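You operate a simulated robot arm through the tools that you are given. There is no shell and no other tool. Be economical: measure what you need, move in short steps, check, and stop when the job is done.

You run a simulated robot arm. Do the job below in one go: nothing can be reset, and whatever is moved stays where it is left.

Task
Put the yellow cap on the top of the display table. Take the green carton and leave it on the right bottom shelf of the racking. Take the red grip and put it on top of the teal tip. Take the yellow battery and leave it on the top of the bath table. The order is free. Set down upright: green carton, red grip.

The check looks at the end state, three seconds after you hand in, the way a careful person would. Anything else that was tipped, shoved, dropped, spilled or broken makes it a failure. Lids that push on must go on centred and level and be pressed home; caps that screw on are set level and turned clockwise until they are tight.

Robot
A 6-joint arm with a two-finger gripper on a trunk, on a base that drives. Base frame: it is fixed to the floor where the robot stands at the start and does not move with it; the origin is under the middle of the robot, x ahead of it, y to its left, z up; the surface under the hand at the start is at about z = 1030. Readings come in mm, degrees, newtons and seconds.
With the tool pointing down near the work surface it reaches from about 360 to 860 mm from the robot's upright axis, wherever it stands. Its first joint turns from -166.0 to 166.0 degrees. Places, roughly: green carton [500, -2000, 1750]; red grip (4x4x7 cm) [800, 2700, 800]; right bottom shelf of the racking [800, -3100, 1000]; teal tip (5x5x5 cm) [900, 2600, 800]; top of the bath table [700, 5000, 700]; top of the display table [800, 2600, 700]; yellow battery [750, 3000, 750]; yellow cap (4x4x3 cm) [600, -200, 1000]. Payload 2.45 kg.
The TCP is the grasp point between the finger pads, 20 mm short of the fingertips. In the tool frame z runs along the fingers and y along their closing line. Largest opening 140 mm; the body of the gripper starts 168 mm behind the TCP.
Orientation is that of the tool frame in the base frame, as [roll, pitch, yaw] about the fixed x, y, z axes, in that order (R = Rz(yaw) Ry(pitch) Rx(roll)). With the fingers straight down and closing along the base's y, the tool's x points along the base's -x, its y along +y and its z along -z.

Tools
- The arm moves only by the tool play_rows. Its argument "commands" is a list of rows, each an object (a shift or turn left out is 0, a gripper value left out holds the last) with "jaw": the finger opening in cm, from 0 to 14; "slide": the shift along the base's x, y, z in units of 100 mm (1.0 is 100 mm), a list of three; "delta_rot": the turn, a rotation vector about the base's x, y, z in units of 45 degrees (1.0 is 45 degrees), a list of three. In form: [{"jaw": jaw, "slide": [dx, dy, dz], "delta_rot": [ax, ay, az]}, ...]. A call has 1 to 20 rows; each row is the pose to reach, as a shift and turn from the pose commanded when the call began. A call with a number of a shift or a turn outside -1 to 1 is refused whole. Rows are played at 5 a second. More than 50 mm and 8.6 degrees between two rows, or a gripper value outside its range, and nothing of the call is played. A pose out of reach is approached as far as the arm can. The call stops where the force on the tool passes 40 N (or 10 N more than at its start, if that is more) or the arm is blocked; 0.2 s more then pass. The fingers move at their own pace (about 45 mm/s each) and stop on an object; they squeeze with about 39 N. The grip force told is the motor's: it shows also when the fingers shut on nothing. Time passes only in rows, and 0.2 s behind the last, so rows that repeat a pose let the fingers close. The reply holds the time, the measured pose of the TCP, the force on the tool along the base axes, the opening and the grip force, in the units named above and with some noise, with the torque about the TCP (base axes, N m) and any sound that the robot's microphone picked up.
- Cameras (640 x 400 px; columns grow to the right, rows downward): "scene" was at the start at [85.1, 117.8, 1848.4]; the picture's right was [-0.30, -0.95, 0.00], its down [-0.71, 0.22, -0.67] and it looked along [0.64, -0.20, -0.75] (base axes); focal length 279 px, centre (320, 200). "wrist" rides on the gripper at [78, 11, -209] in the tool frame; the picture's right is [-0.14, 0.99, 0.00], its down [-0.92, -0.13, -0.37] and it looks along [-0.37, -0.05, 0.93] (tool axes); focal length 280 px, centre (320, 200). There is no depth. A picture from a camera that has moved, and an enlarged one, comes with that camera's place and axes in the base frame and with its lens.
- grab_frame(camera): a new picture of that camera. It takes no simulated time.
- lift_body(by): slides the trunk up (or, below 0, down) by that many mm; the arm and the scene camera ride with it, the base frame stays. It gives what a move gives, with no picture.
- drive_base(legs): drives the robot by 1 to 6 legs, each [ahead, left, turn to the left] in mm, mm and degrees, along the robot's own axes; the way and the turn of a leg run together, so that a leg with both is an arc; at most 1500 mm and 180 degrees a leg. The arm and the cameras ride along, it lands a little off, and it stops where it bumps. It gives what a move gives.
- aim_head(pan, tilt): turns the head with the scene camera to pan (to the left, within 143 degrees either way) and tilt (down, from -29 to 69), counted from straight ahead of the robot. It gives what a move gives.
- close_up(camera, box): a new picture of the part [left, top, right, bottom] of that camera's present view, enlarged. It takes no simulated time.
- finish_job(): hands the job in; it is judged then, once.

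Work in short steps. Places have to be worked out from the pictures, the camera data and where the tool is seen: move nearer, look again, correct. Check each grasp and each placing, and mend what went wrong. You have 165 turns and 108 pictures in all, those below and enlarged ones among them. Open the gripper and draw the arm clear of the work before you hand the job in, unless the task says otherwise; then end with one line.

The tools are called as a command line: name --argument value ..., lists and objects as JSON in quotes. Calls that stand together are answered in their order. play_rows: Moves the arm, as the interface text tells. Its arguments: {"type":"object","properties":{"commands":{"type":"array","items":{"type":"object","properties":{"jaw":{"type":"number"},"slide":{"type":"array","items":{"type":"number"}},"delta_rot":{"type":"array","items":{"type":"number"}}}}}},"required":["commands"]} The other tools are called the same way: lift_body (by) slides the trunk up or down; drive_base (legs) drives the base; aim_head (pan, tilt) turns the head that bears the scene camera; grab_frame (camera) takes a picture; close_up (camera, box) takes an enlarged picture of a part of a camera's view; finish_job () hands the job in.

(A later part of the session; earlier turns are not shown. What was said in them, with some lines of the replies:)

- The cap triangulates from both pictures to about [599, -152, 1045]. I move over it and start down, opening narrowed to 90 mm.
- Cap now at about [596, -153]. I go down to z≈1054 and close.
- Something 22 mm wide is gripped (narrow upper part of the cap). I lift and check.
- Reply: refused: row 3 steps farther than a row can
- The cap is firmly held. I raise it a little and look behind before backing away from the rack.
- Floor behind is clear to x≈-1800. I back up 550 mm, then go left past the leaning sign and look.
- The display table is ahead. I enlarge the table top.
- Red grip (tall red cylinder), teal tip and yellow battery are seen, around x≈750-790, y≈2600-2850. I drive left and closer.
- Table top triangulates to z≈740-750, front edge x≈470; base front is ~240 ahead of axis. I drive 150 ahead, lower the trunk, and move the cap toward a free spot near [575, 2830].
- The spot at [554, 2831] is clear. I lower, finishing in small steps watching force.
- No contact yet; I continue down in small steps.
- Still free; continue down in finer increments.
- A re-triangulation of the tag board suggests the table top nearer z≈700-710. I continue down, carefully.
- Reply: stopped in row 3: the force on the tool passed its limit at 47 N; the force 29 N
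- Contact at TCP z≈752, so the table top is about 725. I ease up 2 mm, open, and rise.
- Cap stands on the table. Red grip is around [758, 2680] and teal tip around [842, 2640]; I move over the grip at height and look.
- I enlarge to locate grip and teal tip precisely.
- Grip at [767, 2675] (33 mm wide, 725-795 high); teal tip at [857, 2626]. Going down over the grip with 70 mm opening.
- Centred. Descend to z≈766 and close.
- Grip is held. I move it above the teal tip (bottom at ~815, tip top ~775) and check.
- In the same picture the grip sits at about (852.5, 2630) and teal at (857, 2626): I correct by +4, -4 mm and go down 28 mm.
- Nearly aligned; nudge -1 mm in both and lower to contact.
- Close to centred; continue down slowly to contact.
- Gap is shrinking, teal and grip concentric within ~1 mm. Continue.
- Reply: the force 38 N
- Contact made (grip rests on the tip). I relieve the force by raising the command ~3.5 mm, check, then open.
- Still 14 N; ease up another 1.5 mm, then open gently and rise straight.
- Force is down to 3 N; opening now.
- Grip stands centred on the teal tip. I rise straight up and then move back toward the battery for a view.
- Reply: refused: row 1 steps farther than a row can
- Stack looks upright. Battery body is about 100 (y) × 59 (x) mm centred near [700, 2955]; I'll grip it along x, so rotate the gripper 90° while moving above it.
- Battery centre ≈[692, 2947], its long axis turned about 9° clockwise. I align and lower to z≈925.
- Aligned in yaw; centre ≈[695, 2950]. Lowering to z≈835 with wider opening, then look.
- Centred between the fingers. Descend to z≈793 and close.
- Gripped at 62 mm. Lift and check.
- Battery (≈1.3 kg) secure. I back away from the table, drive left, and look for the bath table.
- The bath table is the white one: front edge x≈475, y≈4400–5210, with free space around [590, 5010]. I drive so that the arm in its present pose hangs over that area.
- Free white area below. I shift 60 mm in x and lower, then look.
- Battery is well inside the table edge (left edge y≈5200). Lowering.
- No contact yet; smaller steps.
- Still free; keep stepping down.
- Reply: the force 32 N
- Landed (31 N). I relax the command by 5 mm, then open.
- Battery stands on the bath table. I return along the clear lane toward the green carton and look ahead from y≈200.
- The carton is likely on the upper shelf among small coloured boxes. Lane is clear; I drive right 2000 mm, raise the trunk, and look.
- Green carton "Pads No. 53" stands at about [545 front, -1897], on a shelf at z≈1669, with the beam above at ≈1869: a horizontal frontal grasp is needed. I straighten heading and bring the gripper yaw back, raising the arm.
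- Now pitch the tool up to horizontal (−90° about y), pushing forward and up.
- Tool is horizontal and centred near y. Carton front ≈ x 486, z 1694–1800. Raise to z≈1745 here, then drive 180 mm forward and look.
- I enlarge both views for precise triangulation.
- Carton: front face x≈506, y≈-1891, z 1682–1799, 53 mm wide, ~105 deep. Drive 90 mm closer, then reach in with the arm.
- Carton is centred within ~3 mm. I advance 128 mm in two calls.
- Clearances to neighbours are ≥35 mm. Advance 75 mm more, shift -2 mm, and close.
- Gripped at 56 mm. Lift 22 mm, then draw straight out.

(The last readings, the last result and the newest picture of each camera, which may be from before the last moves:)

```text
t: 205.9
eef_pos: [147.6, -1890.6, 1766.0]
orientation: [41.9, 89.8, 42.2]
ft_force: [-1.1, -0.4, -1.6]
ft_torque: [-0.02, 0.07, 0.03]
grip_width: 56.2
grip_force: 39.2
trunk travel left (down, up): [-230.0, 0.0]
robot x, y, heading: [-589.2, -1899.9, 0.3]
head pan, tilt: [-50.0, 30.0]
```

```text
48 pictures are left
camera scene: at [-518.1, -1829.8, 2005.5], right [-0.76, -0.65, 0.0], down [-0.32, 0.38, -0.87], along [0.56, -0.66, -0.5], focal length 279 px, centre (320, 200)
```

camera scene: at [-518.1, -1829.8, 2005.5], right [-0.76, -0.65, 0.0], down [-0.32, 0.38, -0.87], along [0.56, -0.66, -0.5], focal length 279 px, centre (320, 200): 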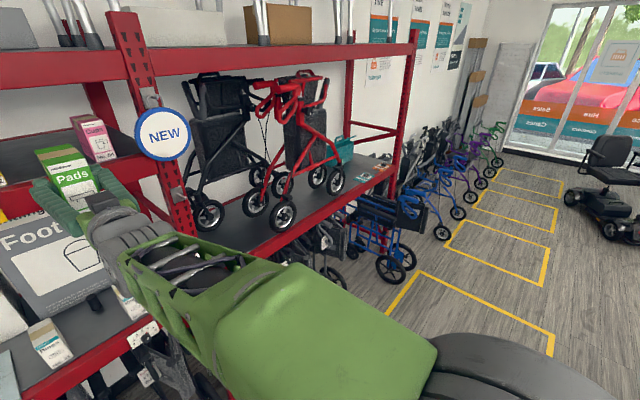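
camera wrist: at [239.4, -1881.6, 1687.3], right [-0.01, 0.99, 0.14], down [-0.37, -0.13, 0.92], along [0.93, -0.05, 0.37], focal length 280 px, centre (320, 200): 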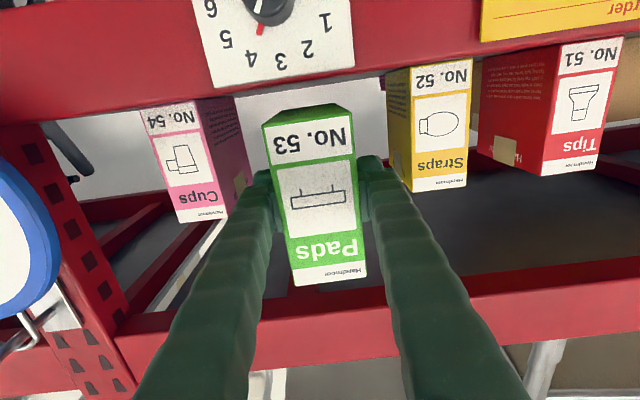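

Carton is held upright. I drive right in front of bay B, lower the trunk, and look at its bottom shelf.

drive_base --legs '[[0, -1100, -0.2]]'

aim_head --pan -5 --tilt 30

grab_frame --camera "scene"

```text
t: 215.8
eef_pos: [149.2, -2993.8, 1765.2]
orientation: [42.2, 89.8, 42.1]
ft_force: [-0.1, -1.0, -1.6]
ft_torque: [0.02, 0.04, 0.0]
grip_width: 56.4
grip_force: 38.9
trunk travel left (down, up): [-230.0, 0.0]
robot x, y, heading: [-585.9, -2998.3, -0.3]
head pan, tilt: [-50.0, 30.0]
```

```text
t: 216.9
eef_pos: [148.9, -2993.5, 1765.7]
orientation: [41.5, 89.7, 41.5]
ft_force: [0.4, -0.2, -1.9]
ft_torque: [0.01, 0.03, 0.02]
grip_width: 56.4
grip_force: 39.4
trunk travel left (down, up): [-230.0, 0.0]
robot x, y, heading: [-585.7, -2996.6, -0.4]
head pan, tilt: [-5.0, 30.0]
```

```text
47 pictures are left
camera scene: at [-484.7, -2863.7, 2005.4], right [-0.09, -1.0, 0.0], down [-0.5, 0.05, -0.87], along [0.86, -0.08, -0.5], focal length 279 px, centre (320, 200)
```

scene: 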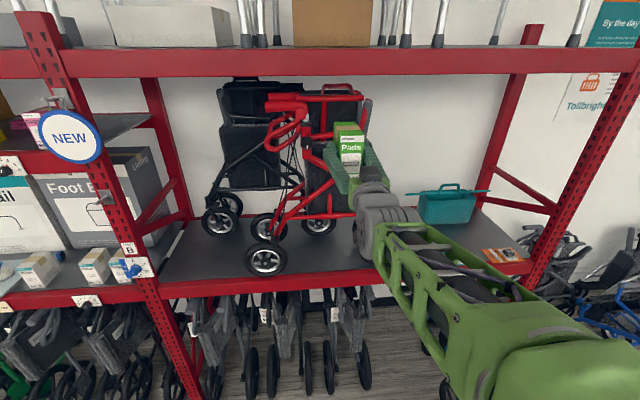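

The free zone on bay B's bottom shelf is between the red rollator and the teal basket (y≈-3200…-3600). I lower trunk and arm, and drive 330 mm right.

lift_body --by -230

play_rows --commands '[{"slide": [-0.2, 0, -0.3]}, {"slide": [-0.4, 0, -0.6]}, {"slide": [-0.6, 0, -1.0]}, {"slide": [-0.6, 0, -1.0]}]'

play_rows --commands '[{"slide": [0, 0, -0.3]}, {"slide": [0, 0, -0.6]}, {"slide": [0, 0, -1.0]}, {"slide": [0, 0, -1.0]}]'

drive_base --legs '[[0, -330, 0.3]]'

aim_head --pan 8 --tilt 30

grab_frame --camera "scene"

```text
t: 219.4
eef_pos: [148.6, -2993.3, 1535.9]
orientation: [40.1, 89.9, 40.0]
ft_force: [-0.6, -0.1, -2.2]
ft_torque: [0.01, 0.06, -0.02]
grip_width: 56.2
grip_force: 38.9
trunk travel left (down, up): [0.0, 230.0]
robot x, y, heading: [-581.5, -2996.3, -0.1]
head pan, tilt: [-5.0, 30.0]
```

```text
t: 220.4
eef_pos: [89.3, -2992.5, 1433.9]
orientation: [40.9, 89.8, 40.9]
ft_force: [-0.1, -0.6, -2.6]
ft_torque: [0.01, 0.03, 0.0]
grip_width: 56.4
grip_force: 38.9
trunk travel left (down, up): [0.0, 230.0]
robot x, y, heading: [-582.8, -2997.2, -0.3]
head pan, tilt: [-5.0, 30.0]
```

```text
t: 221.4
eef_pos: [89.3, -2992.7, 1333.5]
orientation: [44.4, 89.9, 44.4]
ft_force: [0.6, 0.5, -2.7]
ft_torque: [-0.01, 0.03, 0.0]
grip_width: 56.0
grip_force: 39.0
trunk travel left (down, up): [0.0, 230.0]
robot x, y, heading: [-582.6, -2997.2, -0.3]
head pan, tilt: [-5.0, 30.0]
```

```text
t: 224.8
eef_pos: [88.5, -3316.1, 1334.4]
orientation: [44.1, 89.7, 44.5]
ft_force: [-0.1, -1.0, -2.1]
ft_torque: [-0.01, 0.04, -0.01]
grip_width: 56.5
grip_force: 38.9
trunk travel left (down, up): [0.0, 230.0]
robot x, y, heading: [-585.3, -3324.6, 0.4]
head pan, tilt: [-5.0, 30.0]
```

```text
t: 225.6
eef_pos: [88.9, -3316.3, 1335.2]
orientation: [46.0, 90.0, 46.6]
ft_force: [-0.5, 0.3, -2.4]
ft_torque: [-0.04, 0.04, 0.01]
grip_width: 56.0
grip_force: 38.5
trunk travel left (down, up): [0.0, 230.0]
robot x, y, heading: [-582.8, -3326.5, 0.2]
head pan, tilt: [8.0, 30.0]
```

```text
46 pictures are left
camera scene: at [-486.4, -3171.3, 1775.4], right [0.14, -0.99, 0.0], down [-0.49, -0.07, -0.87], along [0.86, 0.12, -0.5], focal length 279 px, centre (320, 200)
```

scene: 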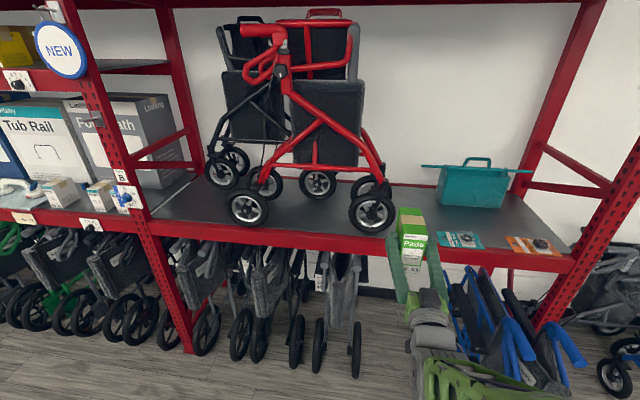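

Target spot: y≈-3462, x≈600, between the rollator's wheel (edge y≈-3375) and the flat packs (y<-3545). I lower the arm to z≈1135 and shift the base right 145 mm.

play_rows --commands '[{"slide": [0, 0, -0.3]}, {"slide": [0, 0, -0.6]}, {"slide": [0, 0, -1.0]}, {"slide": [0, 0, -1.0]}]'

drive_base --legs '[[0, -145, -0.2]]'

drive_base --legs '[[250, 0, 0]]'

aim_head --pan 3 --tilt 40

grab_frame --camera "scene"

```text
t: 226.6
eef_pos: [108.4, -3317.9, 1236.0]
orientation: [44.0, 89.7, 44.6]
ft_force: [-0.4, -0.4, -2.2]
ft_torque: [0.03, -0.01, -0.02]
grip_width: 56.3
grip_force: 39.0
out of reach, approached as far as the arm can: row 2, 3, 4
trunk travel left (down, up): [0.0, 230.0]
robot x, y, heading: [-586.6, -3328.1, 0.1]
head pan, tilt: [8.0, 30.0]
```

```text
t: 228.5
eef_pos: [110.7, -3466.4, 1237.4]
orientation: [51.2, 89.9, 51.4]
ft_force: [-0.8, -0.8, -1.4]
ft_torque: [0.01, 0.02, 0.02]
grip_width: 56.1
grip_force: 39.3
trunk travel left (down, up): [0.0, 230.0]
robot x, y, heading: [-585.4, -3471.1, 0.0]
head pan, tilt: [8.0, 30.0]
```

```text
t: 230.3
eef_pos: [362.4, -3466.1, 1237.4]
orientation: [62.0, 90.0, 62.1]
ft_force: [-0.2, -0.3, -1.9]
ft_torque: [0.02, 0.02, -0.01]
grip_width: 56.3
grip_force: 39.5
trunk travel left (down, up): [0.0, 230.0]
robot x, y, heading: [-330.8, -3473.5, -0.1]
head pan, tilt: [8.0, 30.0]
```

```text
t: 231.1
eef_pos: [361.8, -3467.1, 1236.9]
orientation: [56.1, 90.0, 56.2]
ft_force: [-0.3, -0.1, -2.0]
ft_torque: [-0.01, 0.07, -0.01]
grip_width: 56.1
grip_force: 39.1
trunk travel left (down, up): [0.0, 230.0]
robot x, y, heading: [-333.1, -3470.7, -0.0]
head pan, tilt: [3.0, 40.0]
```

```text
45 pictures are left
camera scene: at [-237.4, -3324.8, 1760.1], right [0.05, -1.0, 0.0], down [-0.64, -0.03, -0.77], along [0.77, 0.04, -0.64], focal length 279 px, centre (320, 200)
```

scene: 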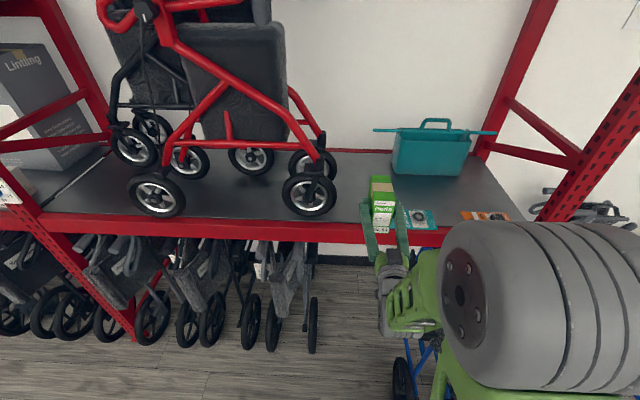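

Testing reach: extend 60 mm and lower 90 mm (carton still above shelf level).

play_rows --commands '[{"slide": [0.3, 0, 0]}, {"slide": [0.6, 0, -0.1]}, {"slide": [0.6, 0, -0.4]}, {"slide": [0.6, 0, -0.7]}, {"slide": [0.6, 0, -0.9]}, {"slide": [0.6, 0, -0.9]}]'

```text
t: 232.5
eef_pos: [421.3, -3467.3, 1146.5]
orientation: [52.7, 89.8, 52.9]
ft_force: [0.1, 0.2, -1.2]
ft_torque: [-0.04, 0.04, 0.04]
grip_width: 56.1
grip_force: 39.0
trunk travel left (down, up): [0.0, 230.0]
robot x, y, heading: [-334.1, -3472.5, -0.1]
head pan, tilt: [3.0, 40.0]
```

Reachable. Drive 80 mm forward, then extend 85 mm to x≈586 at this height and look.

drive_base --legs '[[80, 0, 0]]'

play_rows --commands '[{"slide": [0.3, 0, 0]}, {"slide": [0.6, 0, 0]}, {"slide": [0.85, 0, 0]}, {"slide": [0.85, 0, 0]}]'

grab_frame --camera "scene"

grab_frame --camera "wrist"

```text
t: 233.5
eef_pos: [502.8, -3464.5, 1146.2]
orientation: [78.2, 89.9, 78.5]
ft_force: [0.4, 0.0, -2.3]
ft_torque: [-0.01, 0.05, 0.02]
grip_width: 56.3
grip_force: 38.8
trunk travel left (down, up): [0.0, 230.0]
robot x, y, heading: [-252.5, -3468.5, -0.1]
head pan, tilt: [3.0, 40.0]
```

```text
t: 234.5
eef_pos: [589.1, -3465.5, 1146.7]
orientation: [69.6, 89.9, 70.0]
ft_force: [0.2, 0.1, -1.9]
ft_torque: [0.02, 0.02, 0.0]
grip_width: 56.2
grip_force: 39.2
trunk travel left (down, up): [0.0, 230.0]
robot x, y, heading: [-248.2, -3467.6, 0.4]
head pan, tilt: [3.0, 40.0]
```

```text
44 pictures are left
camera scene: at [-156.5, -3324.5, 1760.1], right [0.05, -1.0, 0.0], down [-0.64, -0.03, -0.77], along [0.76, 0.04, -0.64], focal length 279 px, centre (320, 200)
```

scene: 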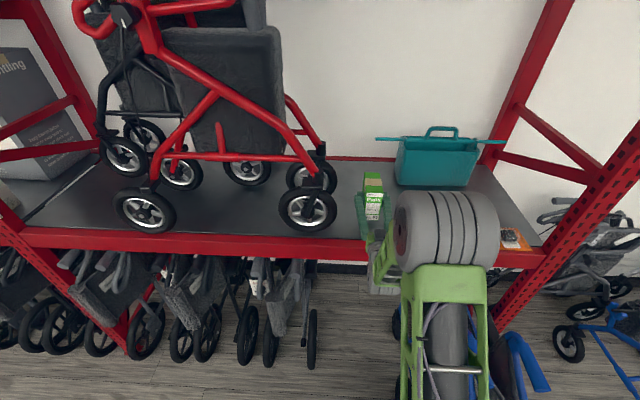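

```text
43 pictures are left
camera wrist: at [378.9, -3453.2, 1068.8], right [-0.01, 0.99, 0.14], down [-0.37, -0.13, 0.92], along [0.93, -0.05, 0.37], focal length 280 px, centre (320, 200)
```

wrist: 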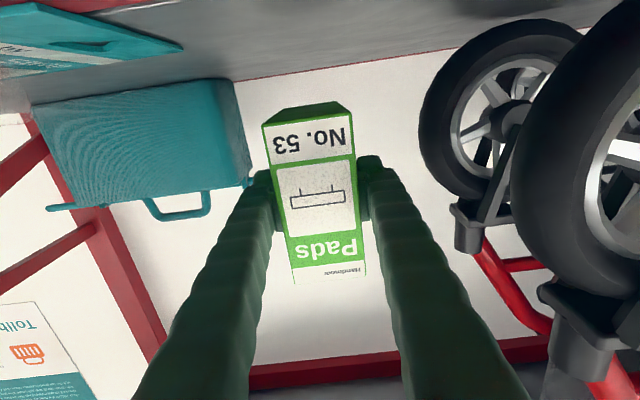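

Good clearance all round (basket, packs, wheels). Lower to z≈1102, then fine steps.

play_rows --commands '[{"slide": [0, 0, -0.2]}, {"slide": [0, 0, -0.4]}, {"slide": [0, 0, -0.44]}, {"slide": [0, 0, -0.44]}]'

grab_frame --camera "wrist"

```text
t: 235.5
eef_pos: [587.9, -3464.7, 1104.0]
orientation: [60.4, 89.9, 60.7]
ft_force: [-0.2, 0.1, -2.4]
ft_torque: [0.01, 0.06, 0.02]
grip_width: 56.5
grip_force: 39.1
trunk travel left (down, up): [0.0, 230.0]
robot x, y, heading: [-251.9, -3468.1, 0.2]
head pan, tilt: [3.0, 40.0]
```

```text
42 pictures are left
camera wrist: at [377.5, -3453.4, 1026.1], right [-0.01, 0.99, 0.14], down [-0.37, -0.13, 0.92], along [0.93, -0.05, 0.37], focal length 280 px, centre (320, 200)
```

wrist: 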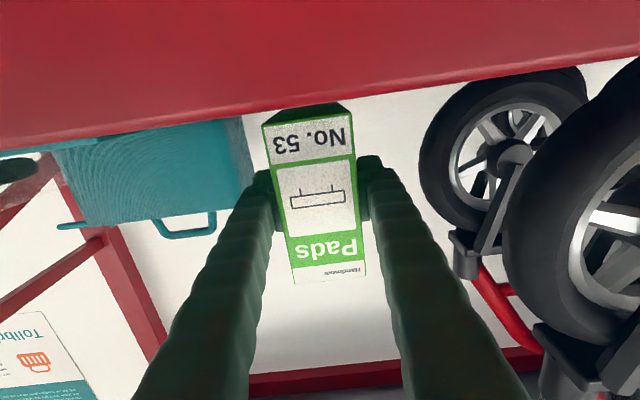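

Shelf edge reads z≈1034, so ~10 mm more. Fine steps.

play_rows --commands '[{"slide": [0, 0, -0.03]}, {"slide": [0, 0, -0.06]}, {"slide": [0, 0, -0.08]}, {"slide": [0, 0, -0.08]}]'

play_rows --commands '[{"slide": [0, 0, -0.015]}, {"slide": [0, 0, -0.03]}, {"slide": [0, 0, -0.03]}]'

```text
t: 236.5
eef_pos: [587.0, -3464.1, 1094.4]
orientation: [47.9, 89.9, 48.2]
ft_force: [-0.3, 1.0, 0.1]
ft_torque: [-0.02, -0.14, 0.03]
grip_width: 56.2
grip_force: 39.1
trunk travel left (down, up): [0.0, 230.0]
robot x, y, heading: [-250.1, -3471.0, 0.1]
head pan, tilt: [3.0, 40.0]
```

```text
t: 237.3
eef_pos: [587.1, -3463.9, 1094.4]
orientation: [17.6, 89.7, 17.9]
ft_force: [0.6, -0.1, 9.9]
ft_torque: [-0.25, -0.91, -0.01]
grip_width: 56.3
grip_force: 38.6
trunk travel left (down, up): [0.0, 230.0]
robot x, y, heading: [-249.2, -3472.0, -0.1]
head pan, tilt: [3.0, 40.0]
```

Contact at z≈1094. Ease 2 mm, open to 80 mm, and withdraw straight back.

play_rows --commands '[{"slide": [0, 0, 0.02]}, {"slide": [0, 0, 0.02]}, {"jaw": 6.5, "slide": [0, 0, 0.02]}, {"jaw": 8, "slide": [0, 0, 0.02]}, {"slide": [0, 0, 0.02]}, {"slide": [0, 0, 0.02]}]'

grab_frame --camera "wrist"

```text
t: 238.7
eef_pos: [587.9, -3465.9, 1095.0]
orientation: [62.3, 89.9, 62.7]
ft_force: [0.2, 0.2, -0.1]
ft_torque: [-0.01, 0.04, -0.04]
grip_width: 80.0
grip_force: 0.1
trunk travel left (down, up): [0.0, 230.0]
robot x, y, heading: [-253.0, -3470.1, 0.0]
head pan, tilt: [3.0, 40.0]
```

```text
41 pictures are left
camera wrist: at [377.7, -3453.7, 1016.5], right [-0.01, 0.99, 0.14], down [-0.37, -0.13, 0.92], along [0.93, -0.05, 0.37], focal length 280 px, centre (320, 200)
```

wrist: 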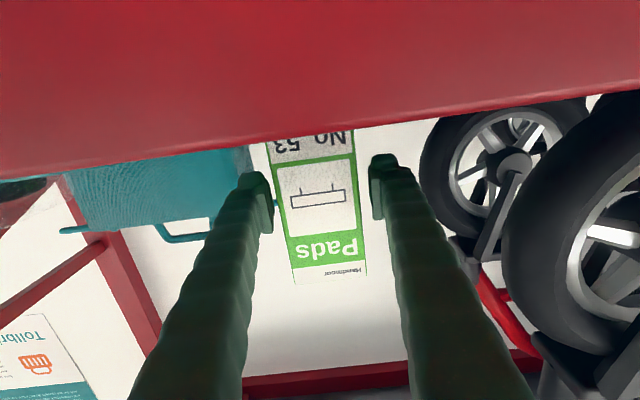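

Released; carton stands. Withdraw with the arm, then back the base out and view.

play_rows --commands '[{"slide": [-0.3, 0, 0]}, {"slide": [-0.6, 0, 0]}, {"slide": [-0.85, 0, 0]}, {"slide": [-0.85, 0, 0]}]'

drive_base --legs '[[-350, 0, 0]]'

grab_frame --camera "scene"

```text
t: 239.7
eef_pos: [502.5, -3465.1, 1093.4]
orientation: [59.8, 89.8, 60.1]
ft_force: [-0.9, -0.4, 0.5]
ft_torque: [0.03, 0.0, -0.04]
grip_width: 79.9
grip_force: 0.1
trunk travel left (down, up): [0.0, 230.0]
robot x, y, heading: [-252.9, -3473.0, 0.1]
head pan, tilt: [3.0, 40.0]
```

```text
t: 242.0
eef_pos: [156.2, -3465.5, 1093.0]
orientation: [52.2, 89.9, 52.7]
ft_force: [0.6, 0.1, 0.2]
ft_torque: [0.03, 0.03, -0.03]
grip_width: 79.9
grip_force: 0.2
trunk travel left (down, up): [0.0, 230.0]
robot x, y, heading: [-597.3, -3470.5, 0.3]
head pan, tilt: [3.0, 40.0]
```

```text
40 pictures are left
camera scene: at [-503.2, -3325.2, 1760.2], right [0.06, -1.0, 0.0], down [-0.64, -0.04, -0.77], along [0.77, 0.04, -0.64], focal length 279 px, centre (320, 200)
```

scene: 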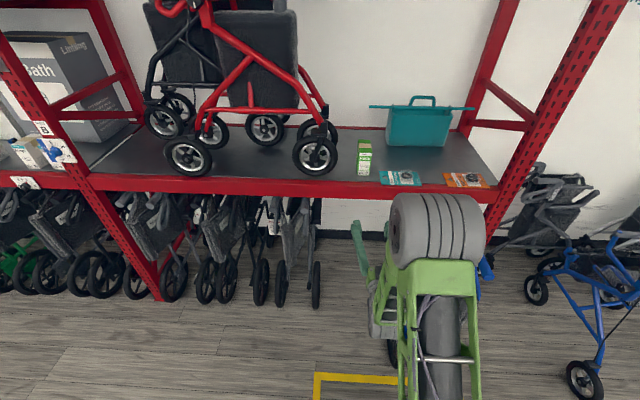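

The carton stands upright on bay B's bottom shelf and the gripper is open and clear. The other three placements were checked when made, so I hand in.

finish_job

```text
The job is handed in.
```

All four items are placed, and the job is handed in: the yellow cap is on the display table, the red grip stands upright on the teal tip, the yellow battery is on the bath table, and the green carton stands upright on the right bottom shelf of the racking.
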